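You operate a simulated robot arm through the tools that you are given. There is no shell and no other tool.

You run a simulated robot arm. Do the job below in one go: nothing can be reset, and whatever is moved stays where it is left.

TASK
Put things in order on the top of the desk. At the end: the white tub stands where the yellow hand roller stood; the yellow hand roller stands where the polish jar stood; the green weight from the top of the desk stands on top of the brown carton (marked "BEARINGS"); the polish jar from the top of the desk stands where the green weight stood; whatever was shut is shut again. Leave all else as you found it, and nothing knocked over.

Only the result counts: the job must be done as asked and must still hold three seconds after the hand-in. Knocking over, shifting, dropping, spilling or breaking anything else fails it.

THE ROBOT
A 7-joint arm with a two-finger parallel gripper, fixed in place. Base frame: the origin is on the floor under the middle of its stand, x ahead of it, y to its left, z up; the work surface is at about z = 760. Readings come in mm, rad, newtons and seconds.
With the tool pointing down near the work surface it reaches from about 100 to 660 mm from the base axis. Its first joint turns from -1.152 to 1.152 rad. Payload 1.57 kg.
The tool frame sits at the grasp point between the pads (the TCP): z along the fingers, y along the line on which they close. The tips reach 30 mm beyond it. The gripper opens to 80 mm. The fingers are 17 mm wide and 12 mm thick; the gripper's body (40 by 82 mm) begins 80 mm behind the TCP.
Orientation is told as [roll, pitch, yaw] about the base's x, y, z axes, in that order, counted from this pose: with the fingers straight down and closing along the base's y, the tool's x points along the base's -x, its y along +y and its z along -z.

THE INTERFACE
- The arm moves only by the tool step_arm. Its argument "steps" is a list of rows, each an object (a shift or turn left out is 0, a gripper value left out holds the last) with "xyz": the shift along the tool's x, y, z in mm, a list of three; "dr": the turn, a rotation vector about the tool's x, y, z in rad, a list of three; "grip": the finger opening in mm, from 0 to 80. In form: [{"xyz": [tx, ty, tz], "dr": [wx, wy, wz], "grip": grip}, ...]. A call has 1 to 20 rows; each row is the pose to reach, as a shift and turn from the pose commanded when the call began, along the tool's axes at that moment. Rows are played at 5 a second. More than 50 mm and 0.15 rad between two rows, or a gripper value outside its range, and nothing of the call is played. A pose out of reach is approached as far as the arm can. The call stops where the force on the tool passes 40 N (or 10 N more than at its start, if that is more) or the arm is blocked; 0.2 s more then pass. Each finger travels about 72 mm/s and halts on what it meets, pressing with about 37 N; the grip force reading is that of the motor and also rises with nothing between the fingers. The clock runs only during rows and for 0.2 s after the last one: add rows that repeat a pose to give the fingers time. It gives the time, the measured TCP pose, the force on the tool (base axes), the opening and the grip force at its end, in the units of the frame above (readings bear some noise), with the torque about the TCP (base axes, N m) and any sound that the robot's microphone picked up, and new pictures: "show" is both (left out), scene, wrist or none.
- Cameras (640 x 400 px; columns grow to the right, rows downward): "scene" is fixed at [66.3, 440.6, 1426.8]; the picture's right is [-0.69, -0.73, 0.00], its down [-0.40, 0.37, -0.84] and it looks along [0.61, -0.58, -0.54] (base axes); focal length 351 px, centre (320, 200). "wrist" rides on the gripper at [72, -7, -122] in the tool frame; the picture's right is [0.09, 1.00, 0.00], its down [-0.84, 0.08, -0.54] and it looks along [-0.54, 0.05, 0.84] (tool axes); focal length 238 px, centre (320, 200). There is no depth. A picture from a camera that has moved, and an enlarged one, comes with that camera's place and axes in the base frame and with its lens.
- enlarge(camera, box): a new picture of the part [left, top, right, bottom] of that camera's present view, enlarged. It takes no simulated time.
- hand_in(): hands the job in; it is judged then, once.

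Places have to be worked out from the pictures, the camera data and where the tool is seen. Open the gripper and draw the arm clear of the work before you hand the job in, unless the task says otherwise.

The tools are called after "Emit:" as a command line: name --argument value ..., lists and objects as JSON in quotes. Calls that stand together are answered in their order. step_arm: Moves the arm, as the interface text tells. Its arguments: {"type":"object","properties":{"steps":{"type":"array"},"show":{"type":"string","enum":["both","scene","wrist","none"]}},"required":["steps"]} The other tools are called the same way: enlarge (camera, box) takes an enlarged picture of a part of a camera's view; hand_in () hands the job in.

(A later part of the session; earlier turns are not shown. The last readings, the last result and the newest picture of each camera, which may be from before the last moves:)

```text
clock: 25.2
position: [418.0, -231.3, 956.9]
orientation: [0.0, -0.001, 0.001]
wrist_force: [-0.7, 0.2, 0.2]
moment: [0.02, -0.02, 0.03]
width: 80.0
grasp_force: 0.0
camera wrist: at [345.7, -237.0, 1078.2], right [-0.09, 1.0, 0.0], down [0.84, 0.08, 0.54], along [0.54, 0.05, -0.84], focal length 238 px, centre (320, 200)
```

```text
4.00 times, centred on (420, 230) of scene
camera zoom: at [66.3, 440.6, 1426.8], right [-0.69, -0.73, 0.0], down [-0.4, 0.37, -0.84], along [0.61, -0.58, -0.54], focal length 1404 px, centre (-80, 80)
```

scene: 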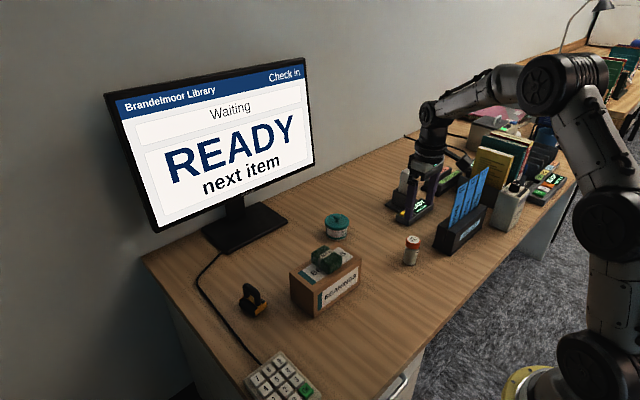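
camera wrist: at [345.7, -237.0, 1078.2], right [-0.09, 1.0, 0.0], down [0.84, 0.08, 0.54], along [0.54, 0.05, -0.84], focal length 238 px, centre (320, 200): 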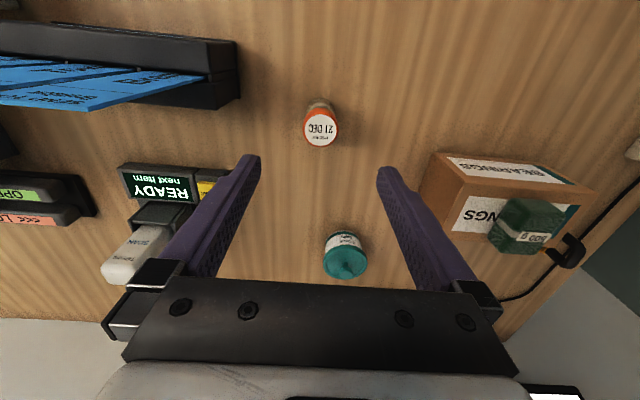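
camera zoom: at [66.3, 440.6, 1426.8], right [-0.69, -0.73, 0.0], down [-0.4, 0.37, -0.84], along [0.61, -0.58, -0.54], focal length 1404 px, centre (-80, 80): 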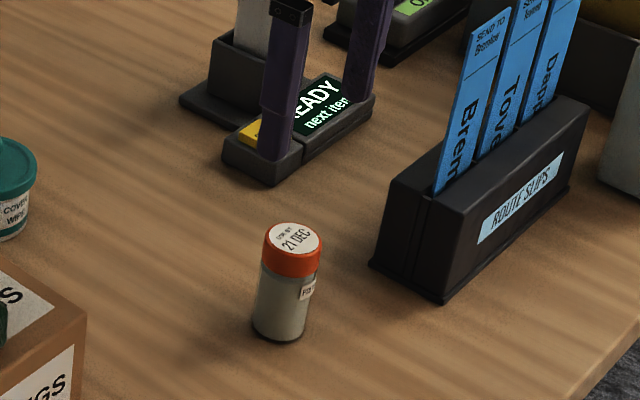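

The jar stands upright at the weight's old spot. Now I travel above everything to a viewpoint behind the roller.

Emit:
step_arm --steps '[{"xyz": [-5, 30, -10]}, {"xyz": [-10, 70, -15]}, {"xyz": [-15, 112, -15]}, {"xyz": [-20, 154, -15]}, {"xyz": [-25, 196, -15]}, {"xyz": [-35, 238, -15]}, {"xyz": [-45, 280, -15]}, {"xyz": [-60, 322, -15]}, {"xyz": [-75, 362, -15]}, {"xyz": [-90, 396, -10]}, {"xyz": [-90, 396, -5]}, {"xyz": [-90, 396, -5]}]'

Emit:
enlarge --camera "wrist" --box '[250, 110, 390, 230]'

```text
clock: 27.8
position: [507.2, 166.3, 962.3]
orientation: [0.001, 0.0, 0.001]
wrist_force: [0.1, -0.5, 0.6]
moment: [0.03, 0.02, 0.03]
width: 79.7
grasp_force: 0.1
camera wrist: at [435.1, 160.9, 1083.7], right [-0.09, 1.0, 0.0], down [0.84, 0.08, 0.54], along [0.54, 0.05, -0.84], focal length 238 px, centre (320, 200)
```

scene: 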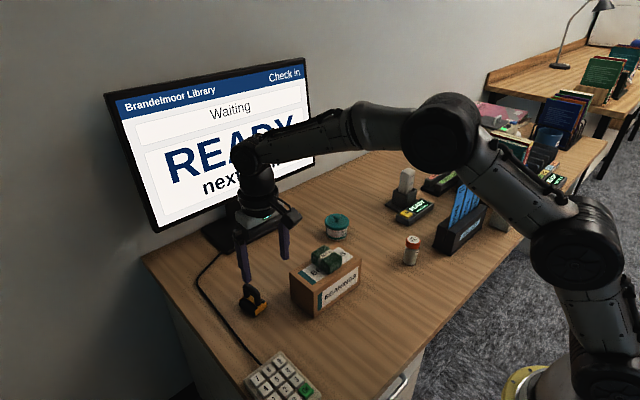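
wrist: 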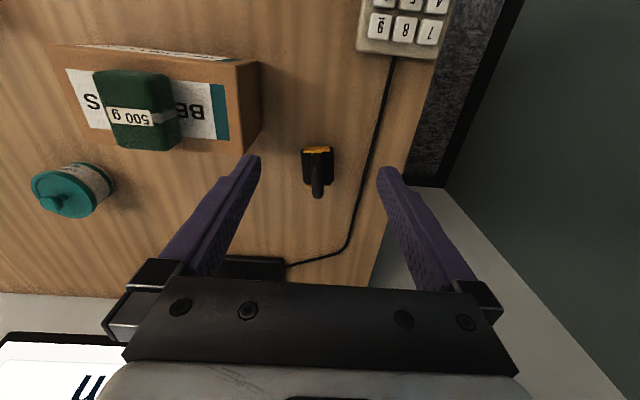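

```text
3.33 times, centred on (320, 170) of wrist
camera zoom: at [435.1, 160.9, 1083.7], right [-0.09, 1.0, 0.0], down [0.84, 0.08, 0.54], along [0.54, 0.05, -0.84], focal length 794 px, centre (320, 300)
```

zoom: 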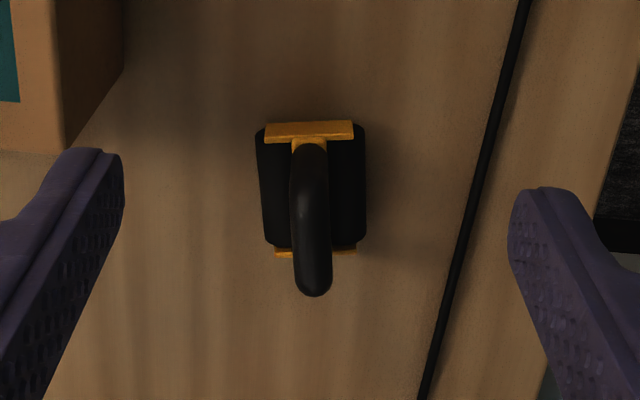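

The roller's axis lies nearly along x, yawed ≈+0.128, centre ≈(576,170.5), with its arch handle along the axis. I move above it with matching yaw to verify.

Emit:
step_arm --steps '[{"xyz": [-24, 1, 20], "dr": [0, 0, -0.045]}, {"xyz": [-48, 3, 40], "dr": [0, 0, -0.09]}, {"xyz": [-69, 4, 62], "dr": [0, 0, -0.128]}, {"xyz": [-69, 4, 62], "dr": [0, 0, -0.128]}, {"xyz": [-69, 4, 62], "dr": [0, 0, -0.128]}]'

Emit:
enlarge --camera "wrist" --box '[260, 90, 380, 210]'

Emit:
enlarge --camera "scene" --box '[215, 220, 315, 330]'

```text
clock: 29.0
position: [577.4, 170.1, 900.1]
orientation: [0.0, 0.001, 0.129]
wrist_force: [-0.3, 0.4, 0.0]
moment: [0.0, -0.01, -0.03]
width: 80.0
grasp_force: 0.1
camera wrist: at [506.0, 155.0, 1021.4], right [-0.22, 0.98, 0.0], down [0.82, 0.18, 0.54], along [0.53, 0.12, -0.84], focal length 238 px, centre (320, 200)
```

scene: 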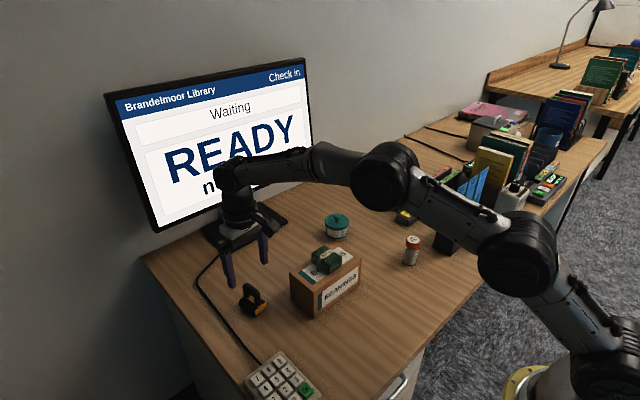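
wrist: 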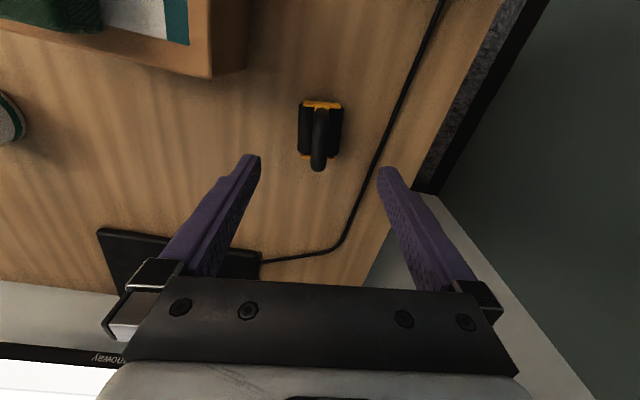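

```text
3.33 times, centred on (320, 150) of wrist
camera zoom: at [506.0, 155.0, 1021.4], right [-0.22, 0.98, 0.0], down [0.82, 0.18, 0.54], along [0.53, 0.12, -0.84], focal length 794 px, centre (320, 367)
```

zoom: 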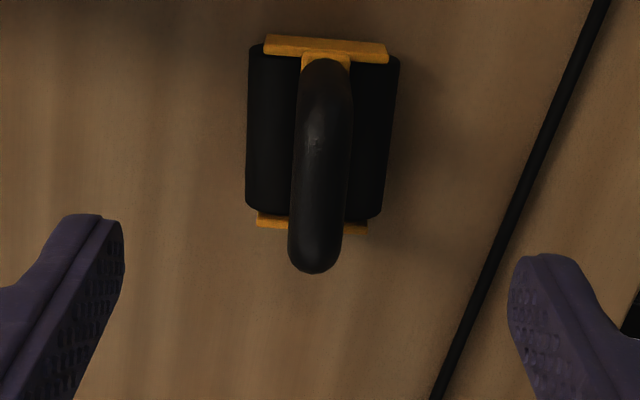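

```text
3.64 times, centred on (265, 275) of scene
camera zoom: at [66.4, 440.6, 1426.8], right [-0.69, -0.73, 0.0], down [-0.4, 0.37, -0.84], along [0.61, -0.58, -0.54], focal length 1276 px, centre (520, -73)
```

zoom: 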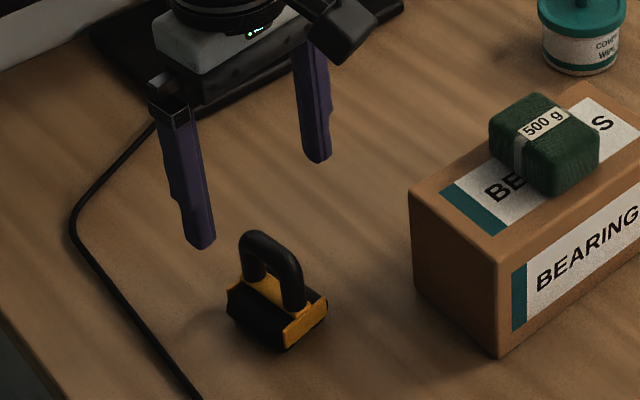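

The roller is centred in x, about 0.8 mm off in tool y and 0.027 rad more in yaw. I correct that, descend so the tips straddle the handle bar (TCP z≈836), and close.

Emit:
step_arm --steps '[{"xyz": [0, -0.8, 20], "dr": [0, 0, -0.027]}, {"xyz": [0, -0.8, 45], "dr": [0, 0, -0.027]}, {"xyz": [0, -0.8, 60], "dr": [0, 0, -0.027]}, {"xyz": [0, -0.8, 64], "dr": [0, 0, -0.027]}, {"xyz": [0, -0.8, 64], "dr": [0, 0, -0.027]}, {"xyz": [0, -0.8, 64], "dr": [0, 0, -0.027], "grip": 50}, {"xyz": [0, -0.8, 64], "dr": [0, 0, -0.027], "grip": 30}]'

Emit:
enlarge --camera "scene" --box '[215, 220, 315, 330]'

Emit:
enlarge --camera "wrist" --box '[250, 90, 390, 230]'

```text
clock: 30.6
position: [577.4, 169.7, 836.3]
orientation: [0.001, 0.002, 0.154]
wrist_force: [-1.3, 0.3, -0.6]
moment: [0.01, -0.02, -0.01]
width: 30.0
grasp_force: 0.0
camera wrist: at [506.8, 151.5, 957.2], right [-0.24, 0.97, 0.0], down [0.81, 0.21, 0.54], along [0.53, 0.13, -0.84], focal length 238 px, centre (320, 200)
```

scene: 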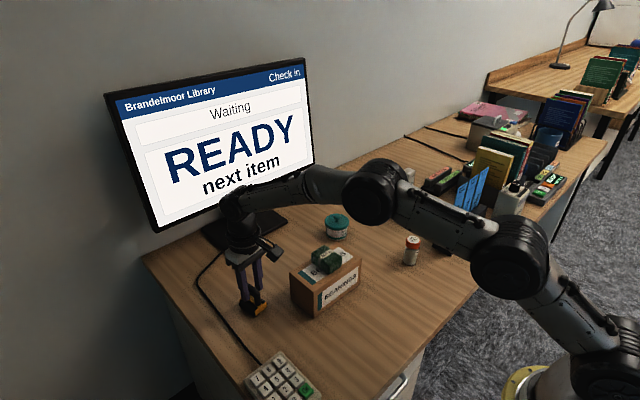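
wrist: 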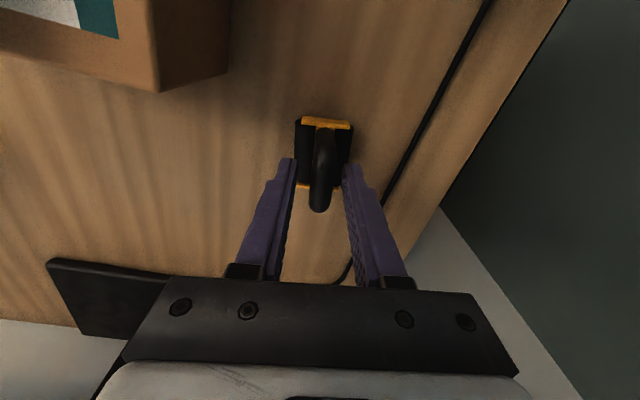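

```text
3.64 times, centred on (265, 275) of scene
camera zoom: at [66.3, 440.6, 1426.8], right [-0.69, -0.73, 0.0], down [-0.4, 0.37, -0.84], along [0.61, -0.58, -0.54], focal length 1276 px, centre (520, -73)
```

zoom: 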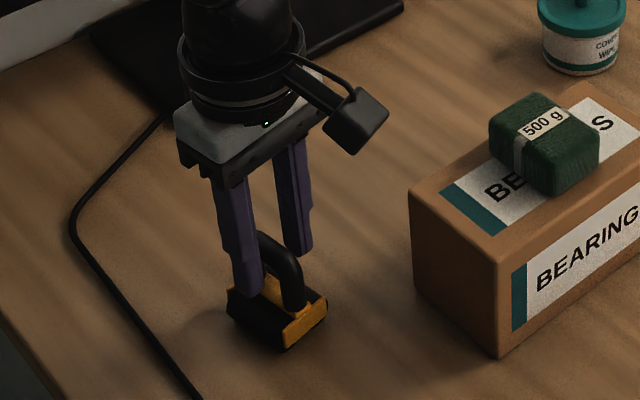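

```text
2.86 times, centred on (320, 160) of wrist
camera zoom: at [506.8, 151.5, 957.2], right [-0.24, 0.97, 0.0], down [0.81, 0.21, 0.54], along [0.53, 0.13, -0.84], focal length 681 px, centre (320, 314)
```

zoom: 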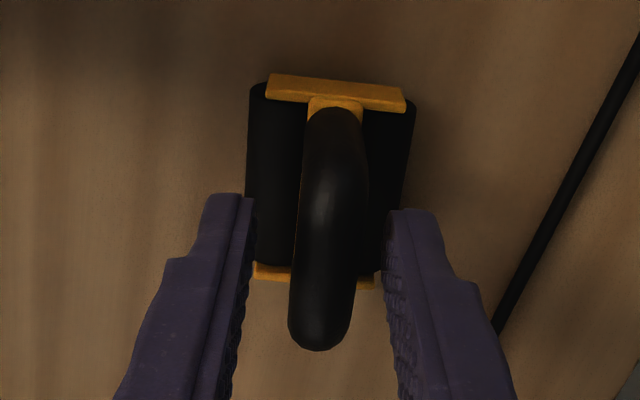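

Fingers straddle the handle bar well. I close onto the handle.

Emit:
step_arm --steps '[{"xyz": [0, 0, 0], "grip": 24}, {"xyz": [0, 0, 0], "grip": 20}, {"xyz": [0, 0, 0], "grip": 17}, {"xyz": [0, 0, 0], "grip": 14}, {"xyz": [0, 0, 0], "grip": 10}, {"xyz": [0, 0, 0], "grip": 8}, {"xyz": [0, 0, 0], "grip": 8}]'

Emit:
enlarge --camera "wrist" --box '[250, 90, 390, 230]'

Emit:
enlarge --camera "scene" --box '[215, 220, 315, 330]'

```text
clock: 32.2
position: [577.8, 168.7, 836.5]
orientation: [0.0, 0.0, 0.156]
wrist_force: [-0.1, 0.6, 0.4]
moment: [0.0, -0.01, -0.02]
width: 13.8
grasp_force: 30.1
camera wrist: at [506.8, 151.6, 957.3], right [-0.24, 0.97, 0.0], down [0.81, 0.21, 0.54], along [0.53, 0.13, -0.84], focal length 238 px, centre (320, 200)
```

scene: 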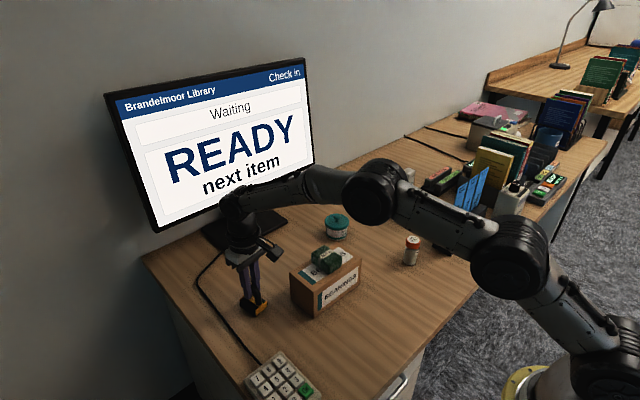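
wrist: 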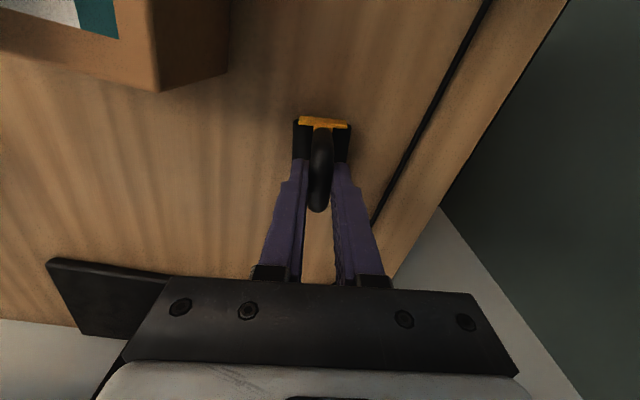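

```text
2.86 times, centred on (320, 160) of wrist
camera zoom: at [506.8, 151.6, 957.3], right [-0.24, 0.97, 0.0], down [0.81, 0.21, 0.54], along [0.53, 0.13, -0.84], focal length 681 px, centre (320, 314)
```

zoom: 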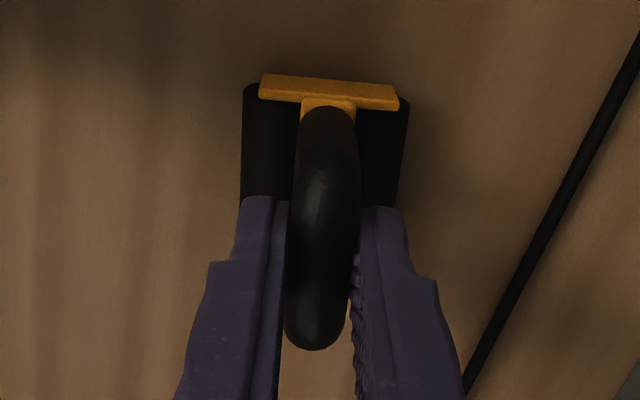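

```text
3.64 times, centred on (265, 275) of scene
camera zoom: at [66.3, 440.6, 1426.8], right [-0.69, -0.73, 0.0], down [-0.4, 0.37, -0.84], along [0.61, -0.58, -0.54], focal length 1276 px, centre (520, -73)
```

zoom: 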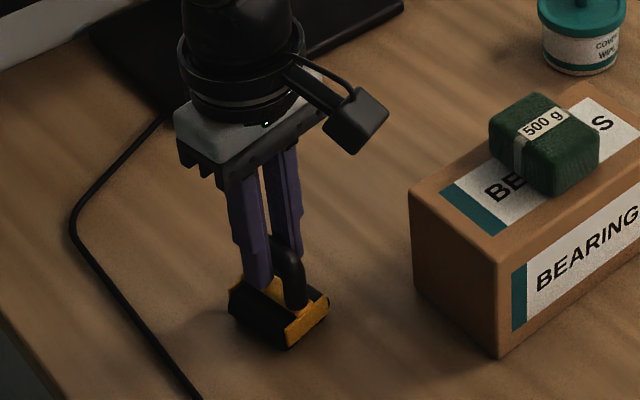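

Gripped at 13.8 mm; the roller slid about 1.7 mm as it centred, which I've noted for the tub's target. I lift it straight up and turn the yaw back to zero.

Emit:
step_arm --steps '[{"xyz": [0, 0, -5]}, {"xyz": [0, 0, -20]}, {"xyz": [0, 0, -50]}, {"xyz": [0, 0, -90]}, {"xyz": [0, 0, -130], "dr": [0, 0, 0.08]}, {"xyz": [0, 0, -130], "dr": [0, 0, 0.155]}, {"xyz": [0, 0, -130], "dr": [0, 0, 0.155]}]'

Emit:
enlarge --camera "scene" --box '[205, 190, 315, 300]'

```text
clock: 33.8
position: [577.8, 168.0, 965.3]
orientation: [0.0, 0.002, -0.001]
wrist_force: [-0.2, -0.4, -0.6]
moment: [0.02, 0.0, -0.02]
width: 13.9
grasp_force: 29.7
camera wrist: at [504.5, 163.5, 1086.7], right [-0.09, 1.0, 0.0], down [0.84, 0.08, 0.54], along [0.54, 0.05, -0.84], focal length 238 px, centre (320, 200)
```

scene: 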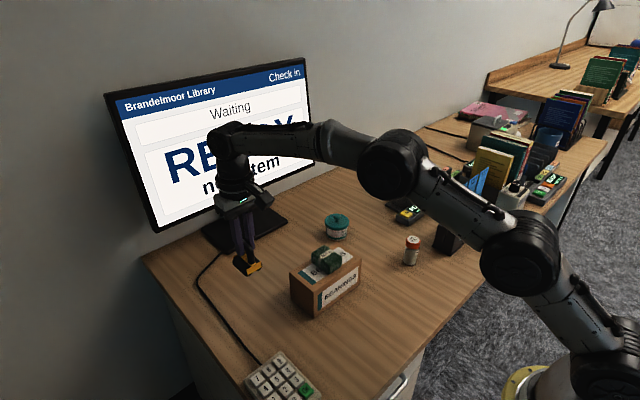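
wrist: 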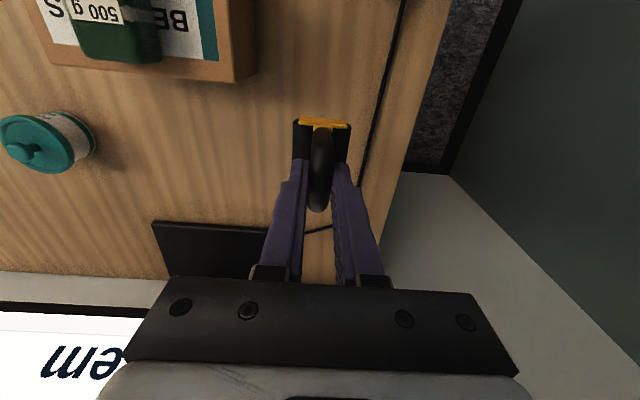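

```text
3.64 times, centred on (260, 245) of scene
camera zoom: at [66.4, 440.6, 1426.8], right [-0.69, -0.73, 0.0], down [-0.4, 0.37, -0.84], along [0.61, -0.58, -0.54], focal length 1276 px, centre (538, 36)
```

zoom: 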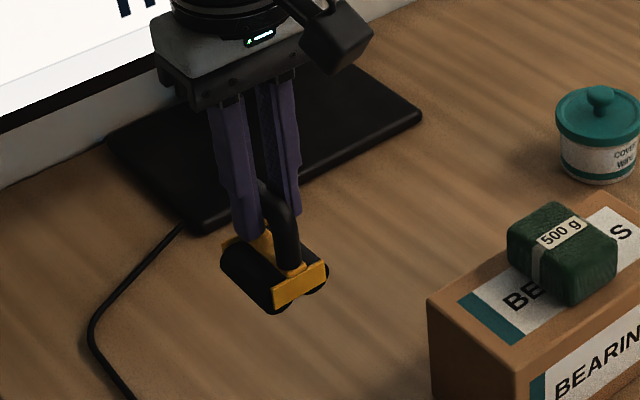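

The roller is held level. I carry it around the carton's front to above the jar's old spot (shift −238.1, −219.7).

Emit:
step_arm --steps '[{"xyz": [40, 0, -10]}, {"xyz": [85, 0, -15]}, {"xyz": [130, -10, -15]}, {"xyz": [163, -45, -15]}, {"xyz": [194, -80, -15]}, {"xyz": [215, -120, -10]}, {"xyz": [230, -160, 0]}, {"xyz": [238.1, -200, 0]}, {"xyz": [238.1, -219.7, 0]}, {"xyz": [238.1, -219.7, 0]}, {"xyz": [238.1, -219.7, 35]}, {"xyz": [238.1, -219.7, 75]}, {"xyz": [238.1, -219.7, 105]}, {"xyz": [238.1, -219.7, 118]}, {"xyz": [238.1, -219.7, 118]}]'

Emit:
enlarge --camera "scene" --box '[340, 240, 460, 340]'

```text
clock: 37.0
position: [338.2, -51.4, 845.3]
orientation: [-0.001, 0.001, -0.001]
wrist_force: [-0.1, 0.2, -1.3]
moment: [-0.04, 0.01, 0.0]
width: 14.1
grasp_force: 30.1
camera wrist: at [266.4, -56.6, 967.8], right [-0.09, 1.0, 0.0], down [0.84, 0.08, 0.54], along [0.54, 0.05, -0.84], focal length 238 px, centre (320, 200)
```

scene: 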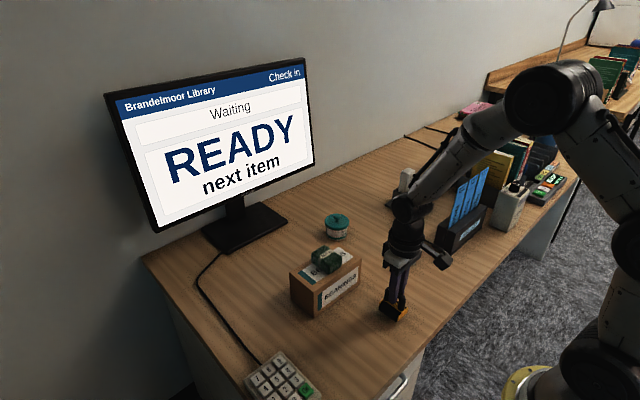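
wrist: 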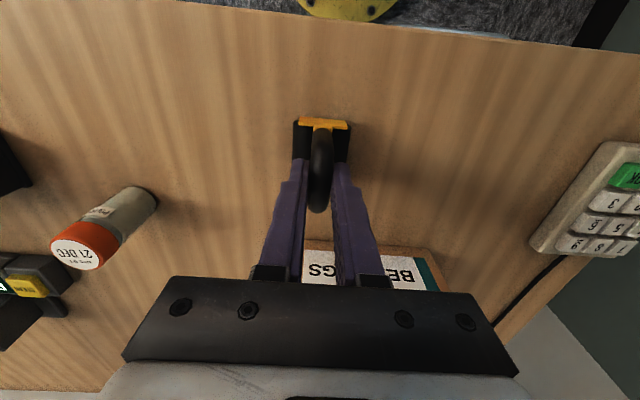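

```text
4.00 times, centred on (400, 290) of scene
camera zoom: at [66.4, 440.6, 1426.8], right [-0.69, -0.73, 0.0], down [-0.4, 0.37, -0.84], along [0.61, -0.58, -0.54], focal length 1404 px, centre (0, -160)
```

zoom: 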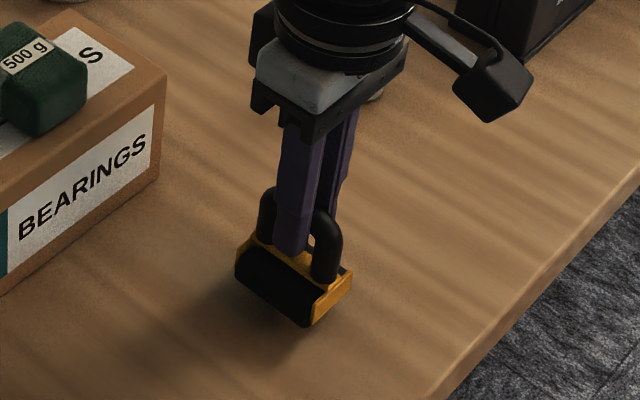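

Over the jar's old spot at (338.5,-51), roller about 9 mm above the desk. I lower with fine steps until contact.

Emit:
step_arm --steps '[{"xyz": [0, 0, 4]}, {"xyz": [0, 0, 7]}, {"xyz": [0, 0, 8]}, {"xyz": [0, 0, 9]}, {"xyz": [0, 0, 9]}]' --show "none"

```text
clock: 38.2
position: [339.1, -50.8, 837.6]
orientation: [0.0, 0.0, 0.001]
wrist_force: [0.6, 0.1, -0.8]
moment: [0.0, -0.01, -0.03]
width: 13.8
grasp_force: 30.3
```

No contact yet at 837.6; I continue with 0.5–1 mm steps.

Emit:
step_arm --steps '[{"xyz": [0, 0, 0.5]}, {"xyz": [0, 0, 1]}, {"xyz": [0, 0, 1.5]}, {"xyz": [0, 0, 1.5]}]' --show "none"

```text
clock: 39.2
position: [339.3, -52.3, 836.7]
orientation: [-0.001, -0.001, 0.0]
wrist_force: [0.0, 0.0, -0.7]
moment: [-0.01, 0.04, 0.01]
width: 13.9
grasp_force: 30.4
```

Emit:
step_arm --steps '[{"xyz": [0, 0, 0.5]}, {"xyz": [0, 0, 1]}, {"xyz": [0, 0, 1]}]' --show "none"

Emit:
enlarge --camera "scene" --box '[360, 270, 430, 330]'

```text
clock: 40.0
position: [340.1, -50.1, 835.7]
orientation: [0.001, 0.001, 0.001]
wrist_force: [-0.3, -0.7, -1.3]
moment: [0.02, -0.01, 0.01]
width: 13.8
grasp_force: 30.2
```

```text
6.67 times, centred on (395, 300) of scene
camera zoom: at [66.3, 440.6, 1426.8], right [-0.69, -0.73, 0.0], down [-0.4, 0.37, -0.84], along [0.61, -0.58, -0.54], focal length 2339 px, centre (-180, -467)
```

zoom: 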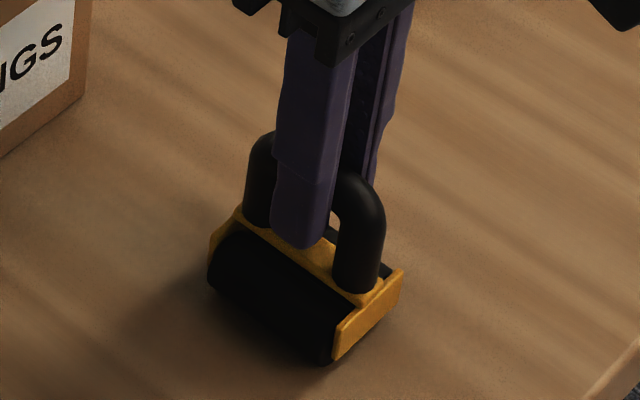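

The roller is a hair above the desk (net 0.5 mm above grasp height). I lower another 1–1.5 mm.

Emit:
step_arm --steps '[{"xyz": [0, 0, 0.5]}, {"xyz": [0, 0, 1]}, {"xyz": [0, 0, 1]}]' --show "none"

```text
clock: 40.8
position: [340.6, -51.4, 835.4]
orientation: [-0.001, -0.002, -0.001]
wrist_force: [-3.6, 0.3, 15.2]
moment: [-0.02, 0.33, 0.0]
width: 14.3
grasp_force: 30.2
```

Contact at about 16 N. I open the fingers and rise.

Emit:
step_arm --steps '[{"xyz": [0, 0, -0.5], "grip": 18}, {"xyz": [0, 0, -0.5], "grip": 30}, {"xyz": [0, 0, -0.5], "grip": 60}, {"xyz": [0, 0, -0.5], "grip": 80}, {"xyz": [0, 0, -0.5], "grip": 80}, {"xyz": [0, 0, -30], "grip": 80}, {"xyz": [0, 0, -70], "grip": 80}, {"xyz": [0, 0, -110], "grip": 80}, {"xyz": [0, 0, -130], "grip": 80}, {"xyz": [0, 0, -130], "grip": 80}]'

Emit:
enlarge --camera "scene" --box '[340, 240, 460, 340]'

Emit:
enlarge --camera "wrist" --box '[260, 60, 380, 200]'

```text
clock: 43.0
position: [340.1, -49.1, 964.3]
orientation: [0.001, 0.0, -0.001]
wrist_force: [-1.1, 0.7, 0.3]
moment: [-0.04, -0.02, 0.01]
width: 80.2
grasp_force: 0.1
camera wrist: at [267.4, -56.4, 1086.1], right [-0.09, 1.0, 0.0], down [0.84, 0.08, 0.54], along [0.54, 0.05, -0.84], focal length 238 px, centre (320, 200)
```

scene: 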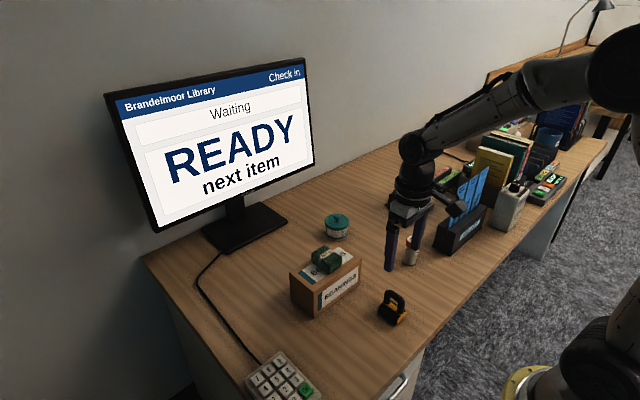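
wrist: 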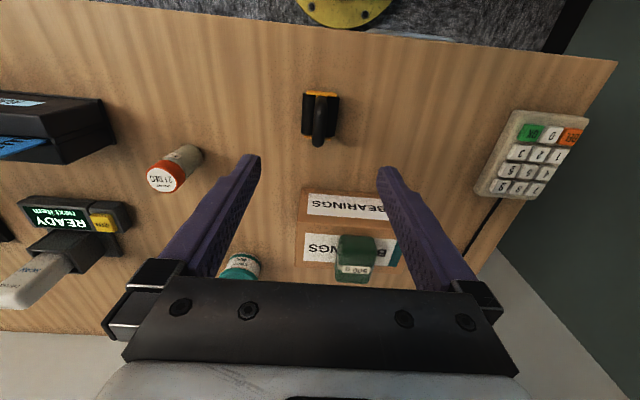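

```text
4.00 times, centred on (400, 290) of scene
camera zoom: at [66.3, 440.6, 1426.8], right [-0.69, -0.73, 0.0], down [-0.4, 0.37, -0.84], along [0.61, -0.58, -0.54], focal length 1404 px, centre (0, -160)
```

zoom: 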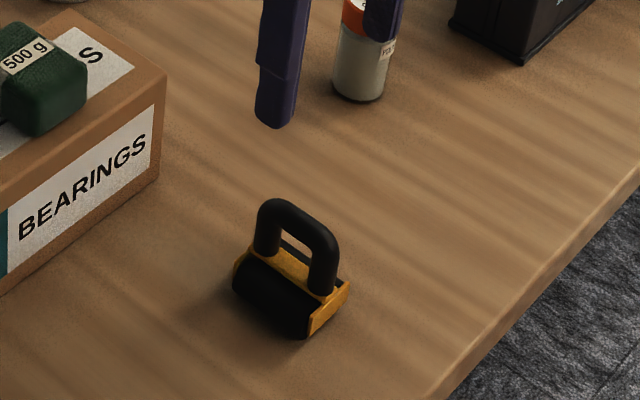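

```text
2.86 times, centred on (320, 130) of wrist
camera zoom: at [267.4, -56.4, 1086.1], right [-0.09, 1.0, 0.0], down [0.84, 0.08, 0.54], along [0.54, 0.05, -0.84], focal length 681 px, centre (320, 400)
```

zoom: 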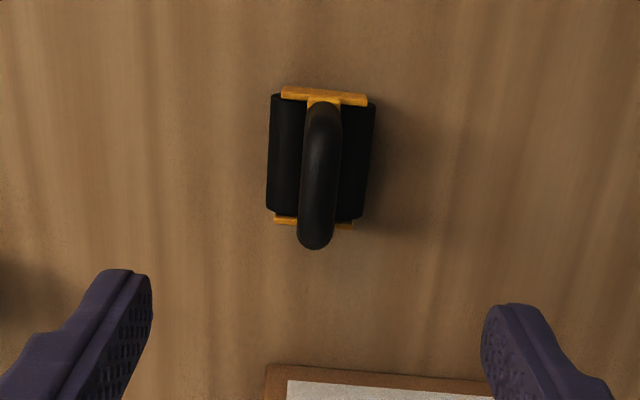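

The roller stands upright at the jar's old spot. Now I go to a viewpoint just behind the tub to examine its lid and body.

Emit:
step_arm --steps '[{"xyz": [-36, -22, 0]}, {"xyz": [-74, -44, 0]}, {"xyz": [-112, -66, 0]}, {"xyz": [-150, -88, 0]}, {"xyz": [-190, -110, 0]}, {"xyz": [-220, -118, 10]}, {"xyz": [-220, -118, 25]}, {"xyz": [-220, -118, 25]}]'

Emit:
enlarge --camera "wrist" --box '[250, 90, 390, 230]'

Emit:
enlarge --camera "scene" --box '[300, 190, 380, 250]'

```text
clock: 44.8
position: [558.6, -168.9, 939.3]
orientation: [0.0, 0.0, -0.001]
wrist_force: [-0.2, 0.8, 0.9]
moment: [0.02, -0.02, -0.04]
width: 80.2
grasp_force: 0.1
camera wrist: at [486.9, -174.5, 1060.8], right [-0.09, 1.0, 0.0], down [0.84, 0.08, 0.54], along [0.54, 0.05, -0.84], focal length 238 px, centre (320, 200)
```

scene: 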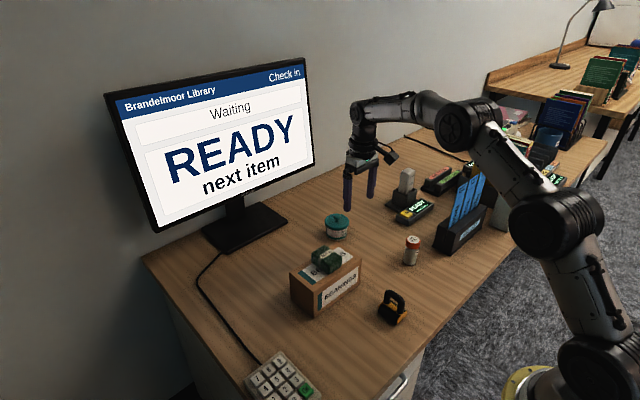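
wrist: 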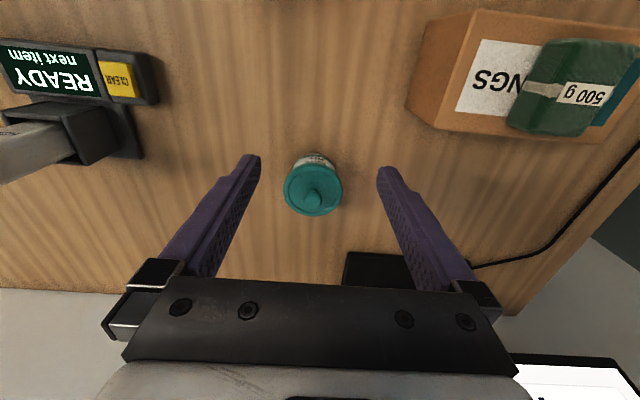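

```text
2.86 times, centred on (320, 160) of wrist
camera zoom: at [486.9, -174.5, 1060.8], right [-0.09, 1.0, 0.0], down [0.84, 0.08, 0.54], along [0.54, 0.05, -0.84], focal length 681 px, centre (320, 314)
```

zoom: 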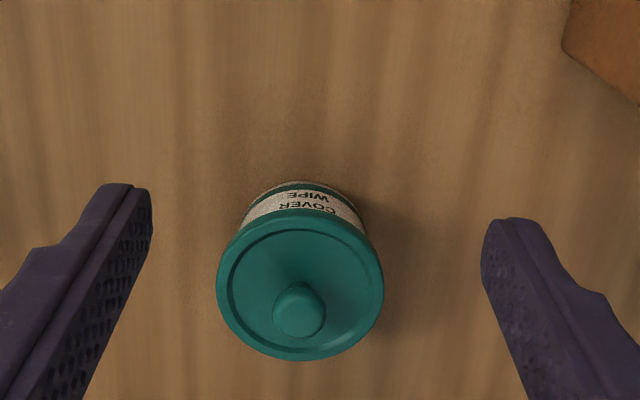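

```text
6.67 times, centred on (340, 220) of scene
camera zoom: at [66.4, 440.6, 1426.8], right [-0.69, -0.73, 0.0], down [-0.4, 0.37, -0.84], along [0.61, -0.58, -0.54], focal length 2339 px, centre (187, 67)
```

zoom: 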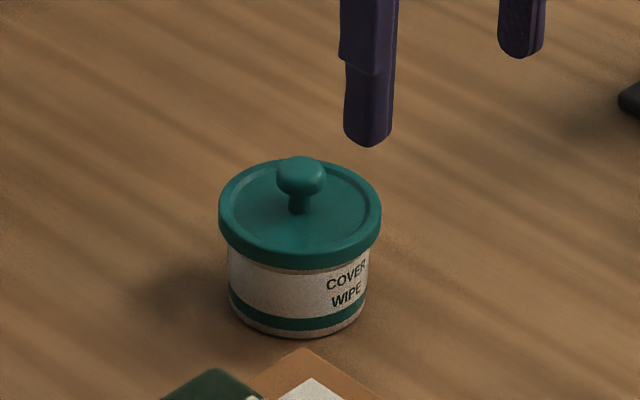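

Tub lid ≈71 mm across (body ≈63), centre ≈(638,-170), lid underside ≈z 800, knob top ≈838. I move over it and see whether the arm reaches and how it centres.

Emit:
step_arm --steps '[{"xyz": [-40, -1, 0]}, {"xyz": [-79, -1.6, 10]}, {"xyz": [-79, -1.6, 39]}, {"xyz": [-79, -1.6, 39]}]'

Emit:
enlarge --camera "wrist" --box '[240, 70, 400, 230]'

Emit:
enlarge --camera "scene" --box '[290, 160, 390, 250]'

```text
clock: 45.8
position: [631.9, -169.3, 898.0]
orientation: [0.0, 0.0, 0.001]
wrist_force: [-0.7, 0.5, -0.2]
moment: [0.03, -0.04, -0.02]
width: 80.1
grasp_force: 0.2
out of reach, approached as far as the arm can: row 2, 3, 4
camera wrist: at [558.6, -175.3, 1020.5], right [-0.09, 1.0, 0.0], down [0.84, 0.08, 0.54], along [0.54, 0.05, -0.84], focal length 238 px, centre (320, 200)
```

scene: 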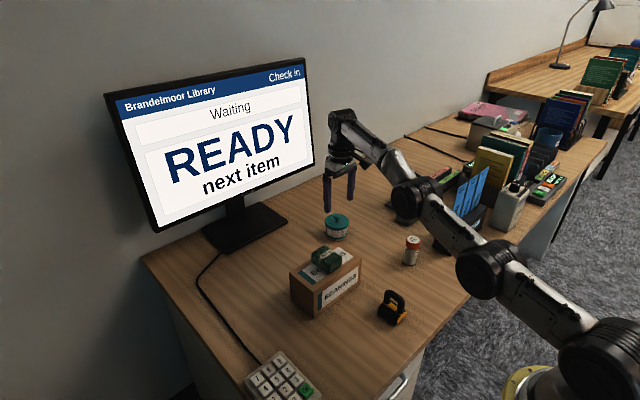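
wrist: 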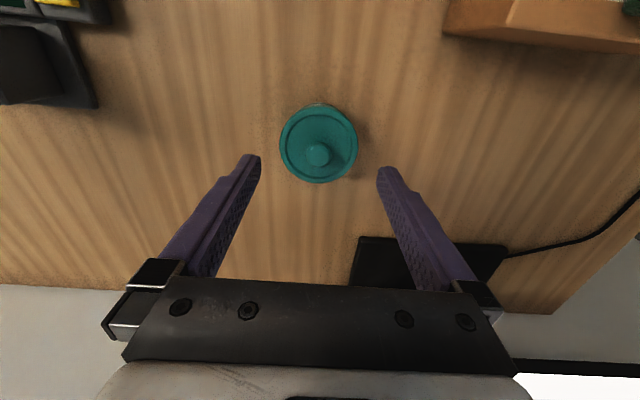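

```text
2.50 times, centred on (320, 150) of wrist
camera zoom: at [558.6, -175.3, 1020.5], right [-0.09, 1.0, 0.0], down [0.84, 0.08, 0.54], along [0.54, 0.05, -0.84], focal length 596 px, centre (320, 325)
```

zoom: 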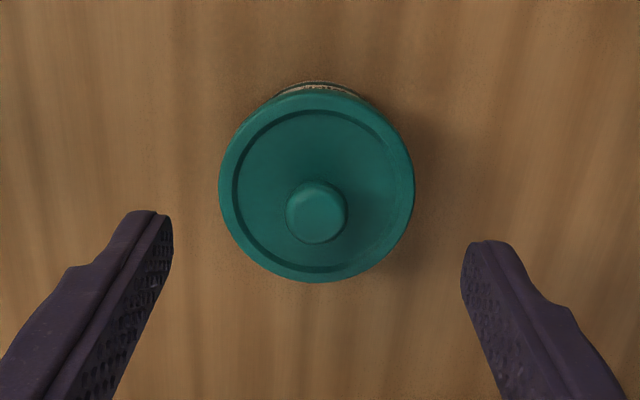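

```text
4.44 times, centred on (340, 205) of scene
camera zoom: at [66.3, 440.6, 1426.8], right [-0.69, -0.73, 0.0], down [-0.4, 0.37, -0.84], along [0.61, -0.58, -0.54], focal length 1560 px, centre (231, 178)
```

zoom: 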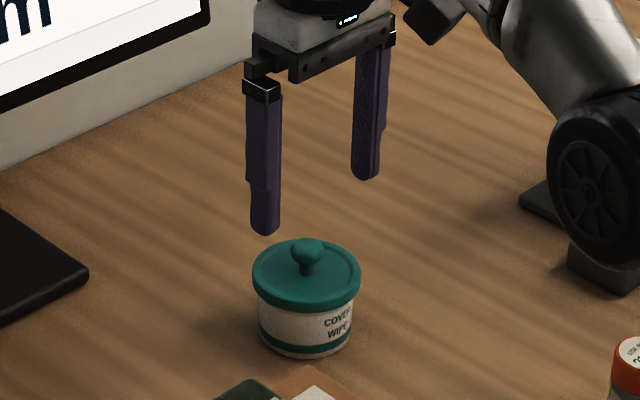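

The arm tops out at x≈632 with the tool vertical, about 5.6 mm short of the tub centre (≈637.5,-169). A small outward tilt of 0.06 rad about tool y should bring it in reach.

Emit:
step_arm --steps '[{"xyz": [0, 0, 0], "dr": [0, -0.03, 0]}, {"xyz": [0, 0, 0], "dr": [0, -0.06, 0]}, {"xyz": [0, 0, 0], "dr": [0, -0.06, 0]}]' --show "wrist"

Emit:
enlarge --camera "wrist" --box '[240, 70, 400, 230]'

```text
clock: 46.6
position: [632.4, -169.1, 900.3]
orientation: [0.001, -0.061, 0.0]
wrist_force: [-0.2, -0.5, 0.1]
moment: [0.0, -0.01, -0.02]
width: 80.0
grasp_force: 0.0
camera wrist: at [551.6, -174.9, 1016.6], right [-0.09, 1.0, -0.01], down [0.8, 0.08, 0.59], along [0.59, 0.05, -0.81], focal length 238 px, centre (320, 200)
```

wrist: 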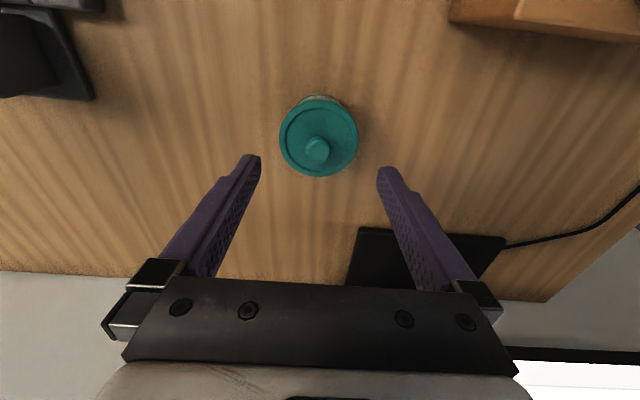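

```text
2.50 times, centred on (320, 150) of wrist
camera zoom: at [551.6, -174.9, 1016.6], right [-0.09, 1.0, -0.01], down [0.8, 0.08, 0.59], along [0.59, 0.05, -0.81], focal length 596 px, centre (320, 325)
```

zoom: 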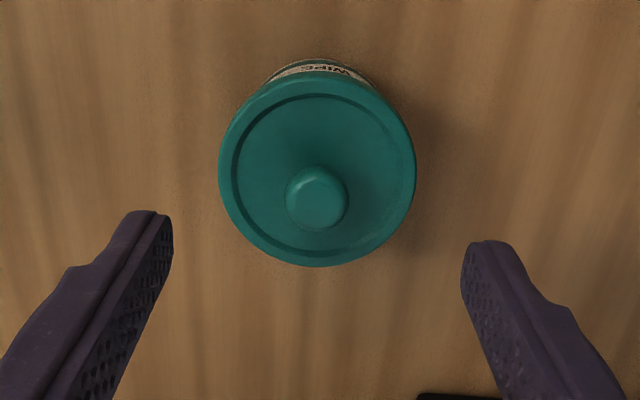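

The tilt works; straight descent along the tool axis now lands on the tub centre. I go down halfway (tips just above the lid rim) and check side clearance.

Emit:
step_arm --steps '[{"xyz": [0, -0.7, 20]}, {"xyz": [0, -0.7, 40]}, {"xyz": [0.3, -0.7, 50]}, {"xyz": [0.3, -0.7, 50]}]'

Emit:
enlarge --camera "wrist" --box '[220, 90, 420, 250]'

Emit:
enlarge --camera "scene" --box '[290, 170, 390, 250]'

```text
clock: 47.6
position: [636.4, -169.8, 850.2]
orientation: [0.0, -0.06, 0.001]
wrist_force: [0.0, 0.2, 0.8]
moment: [0.01, 0.0, 0.01]
width: 79.9
grasp_force: 0.1
camera wrist: at [557.1, -176.2, 966.9], right [-0.09, 1.0, -0.01], down [0.8, 0.08, 0.59], along [0.59, 0.05, -0.81], focal length 238 px, centre (320, 200)
```

scene: 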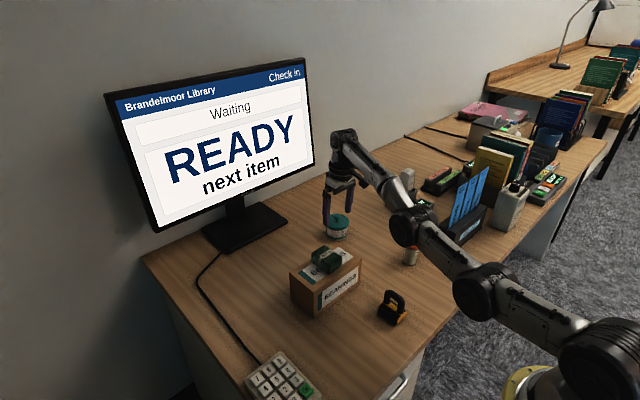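
wrist: 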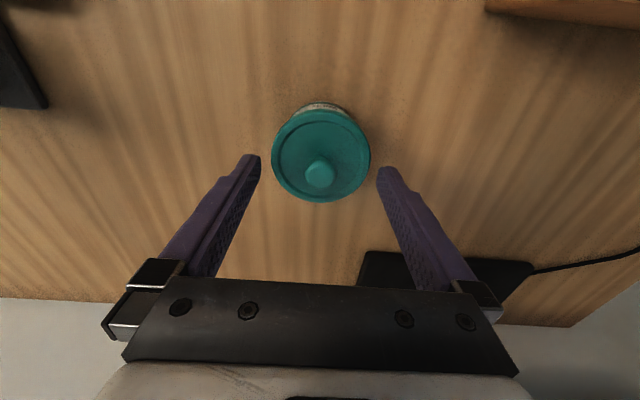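

```text
2.50 times, centred on (320, 170) of wrist
camera zoom: at [557.1, -176.2, 966.9], right [-0.09, 1.0, -0.01], down [0.8, 0.08, 0.59], along [0.59, 0.05, -0.81], focal length 596 px, centre (320, 275)
```

zoom: 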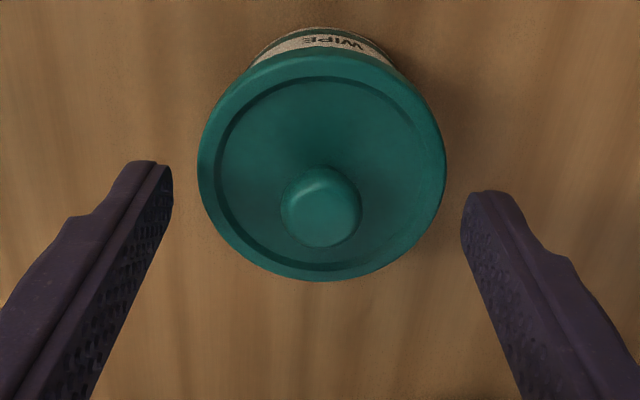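

```text
5.00 times, centred on (340, 210) of scene
camera zoom: at [66.3, 440.6, 1426.8], right [-0.69, -0.73, 0.0], down [-0.4, 0.37, -0.84], along [0.61, -0.58, -0.54], focal length 1754 px, centre (220, 150)
```

zoom: 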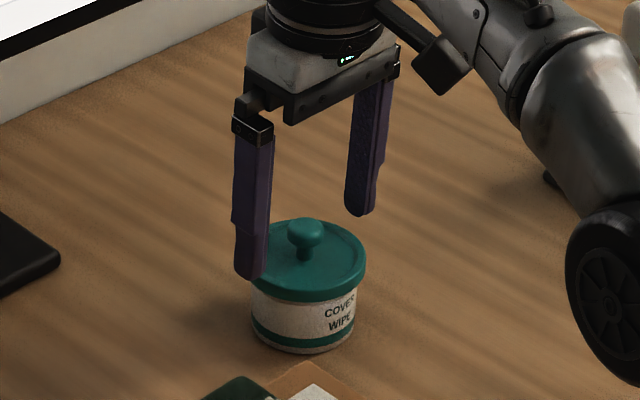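

Clearance is about 4.5 mm either side of the lid, and centred. I descend so the pads are level with the lid rim (TCP z≈806), not closing yet.

Emit:
step_arm --steps '[{"xyz": [0.5, 0, 15]}, {"xyz": [1, 0, 30]}, {"xyz": [1.3, 0, 40]}, {"xyz": [1.3, 0, 44]}, {"xyz": [1.3, 0, 44]}]'

Emit:
enlarge --camera "scene" --box '[300, 180, 380, 250]'

Emit:
enlarge --camera "wrist" --box '[220, 90, 420, 250]'

```text
clock: 48.8
position: [649.5, -173.8, 805.2]
orientation: [-0.001, -0.06, -0.001]
wrist_force: [0.7, 0.8, 0.3]
moment: [0.02, 0.0, 0.0]
width: 80.0
grasp_force: 0.0
out of reach, approached as far as the arm can: row 2, 3, 4, 5
camera wrist: at [570.3, -179.3, 922.8], right [-0.09, 1.0, 0.0], down [0.8, 0.08, 0.59], along [0.59, 0.05, -0.81], focal length 238 px, centre (320, 200)
```

scene: 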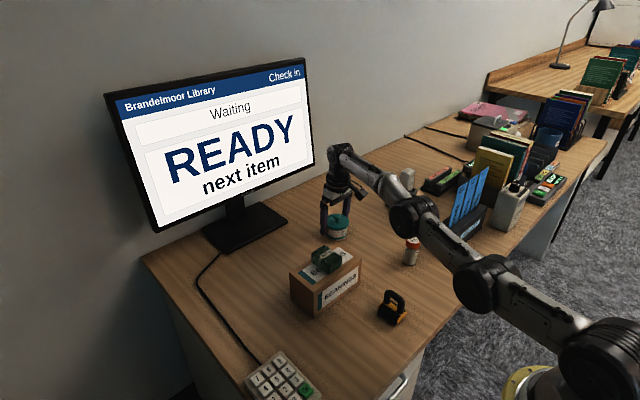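
wrist: 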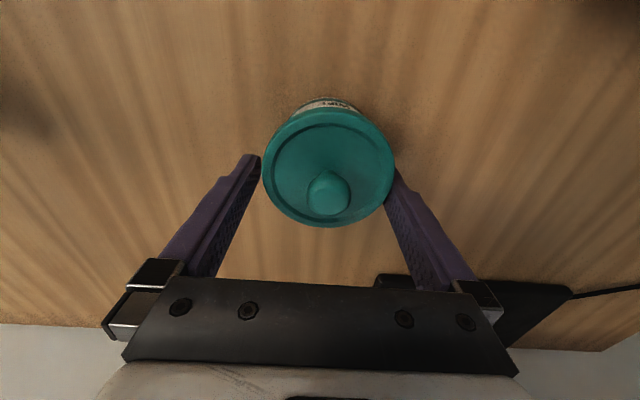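

```text
5.71 times, centred on (340, 215) of scene
camera zoom: at [66.3, 440.6, 1426.7], right [-0.69, -0.73, 0.0], down [-0.4, 0.37, -0.84], along [0.61, -0.58, -0.54], focal length 2005 px, centre (206, 114)
```

zoom: 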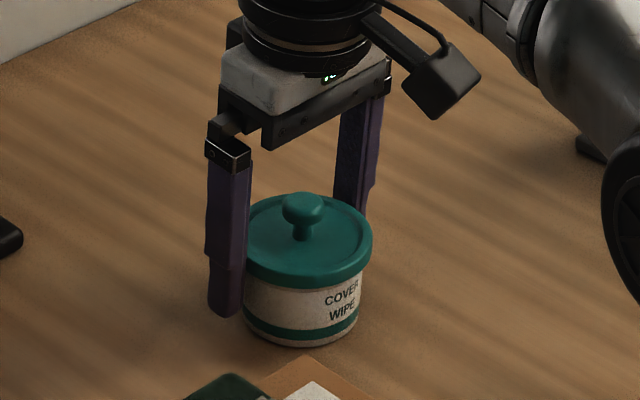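

```text
2.50 times, centred on (320, 170) of wrist
camera zoom: at [570.3, -179.3, 922.8], right [-0.09, 1.0, 0.0], down [0.8, 0.08, 0.59], along [0.59, 0.05, -0.81], focal length 596 px, centre (320, 275)
```

zoom: 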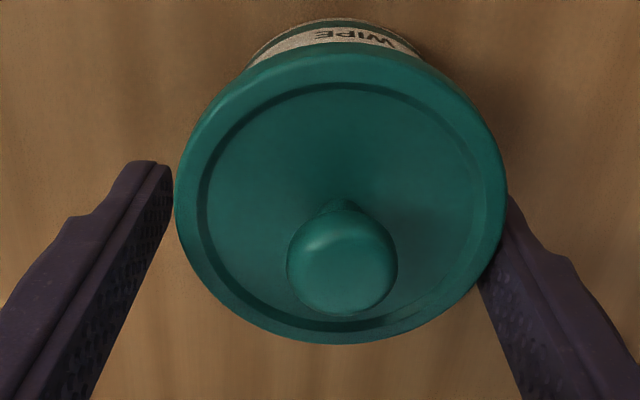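

The IK hit its reach limit low down and drifted to (649.5,-173.8), though nothing was touched and the tub hasn't moved. I back out carefully, recentering sideways while rising along the tool axis.

Emit:
step_arm --steps '[{"xyz": [0, 1, -3]}, {"xyz": [0, 2, -8]}, {"xyz": [0, 3, -18]}, {"xyz": [0, 3, -32]}, {"xyz": [0, 3, -48]}, {"xyz": [0, 3, -65]}, {"xyz": [0, 3, -85]}, {"xyz": [0, 3, -85]}]'

Emit:
enlarge --camera "scene" --box '[300, 180, 380, 250]'

```text
clock: 50.6
position: [632.6, -167.6, 891.1]
orientation: [-0.001, -0.058, 0.002]
wrist_force: [-0.5, -0.5, 0.7]
moment: [-0.02, 0.01, -0.03]
width: 79.8
grasp_force: 0.0
out of reach, approached as far as the arm can: row 1, 2, 3, 4, 5, 6
camera wrist: at [553.1, -173.0, 1008.5], right [-0.09, 1.0, -0.01], down [0.8, 0.08, 0.59], along [0.59, 0.05, -0.81], focal length 238 px, centre (320, 200)
```

scene: 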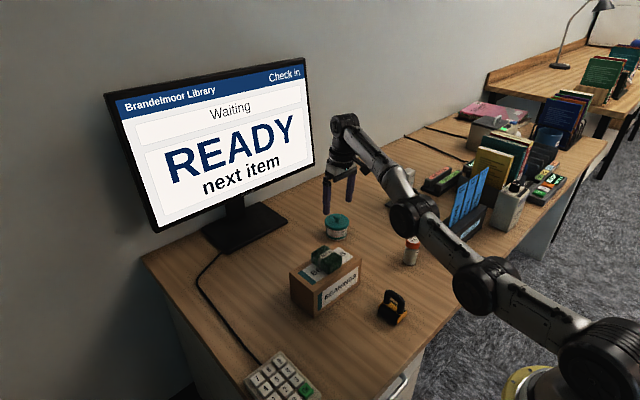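
wrist: 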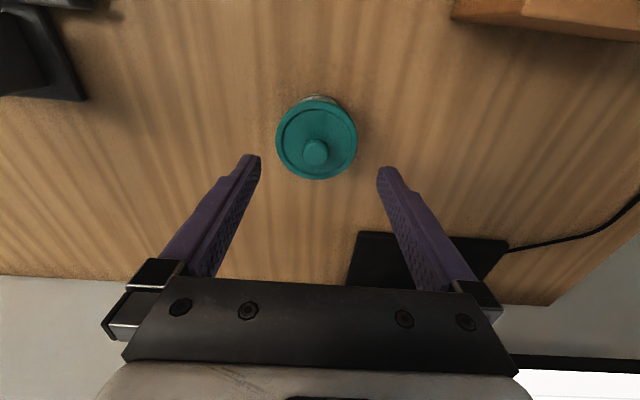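

```text
5.71 times, centred on (340, 215) of scene
camera zoom: at [66.3, 440.6, 1426.8], right [-0.69, -0.73, 0.0], down [-0.4, 0.37, -0.84], along [0.61, -0.58, -0.54], focal length 2005 px, centre (206, 114)
```

zoom: 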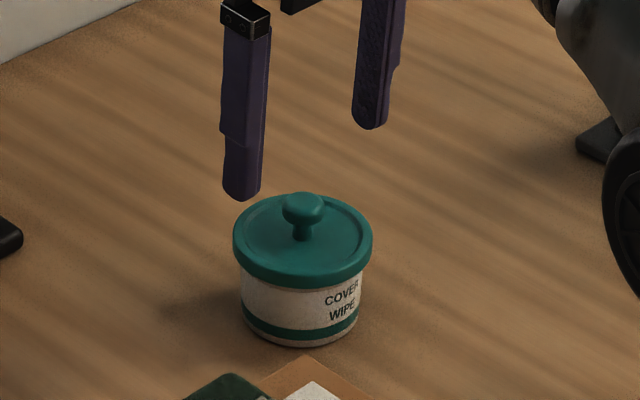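

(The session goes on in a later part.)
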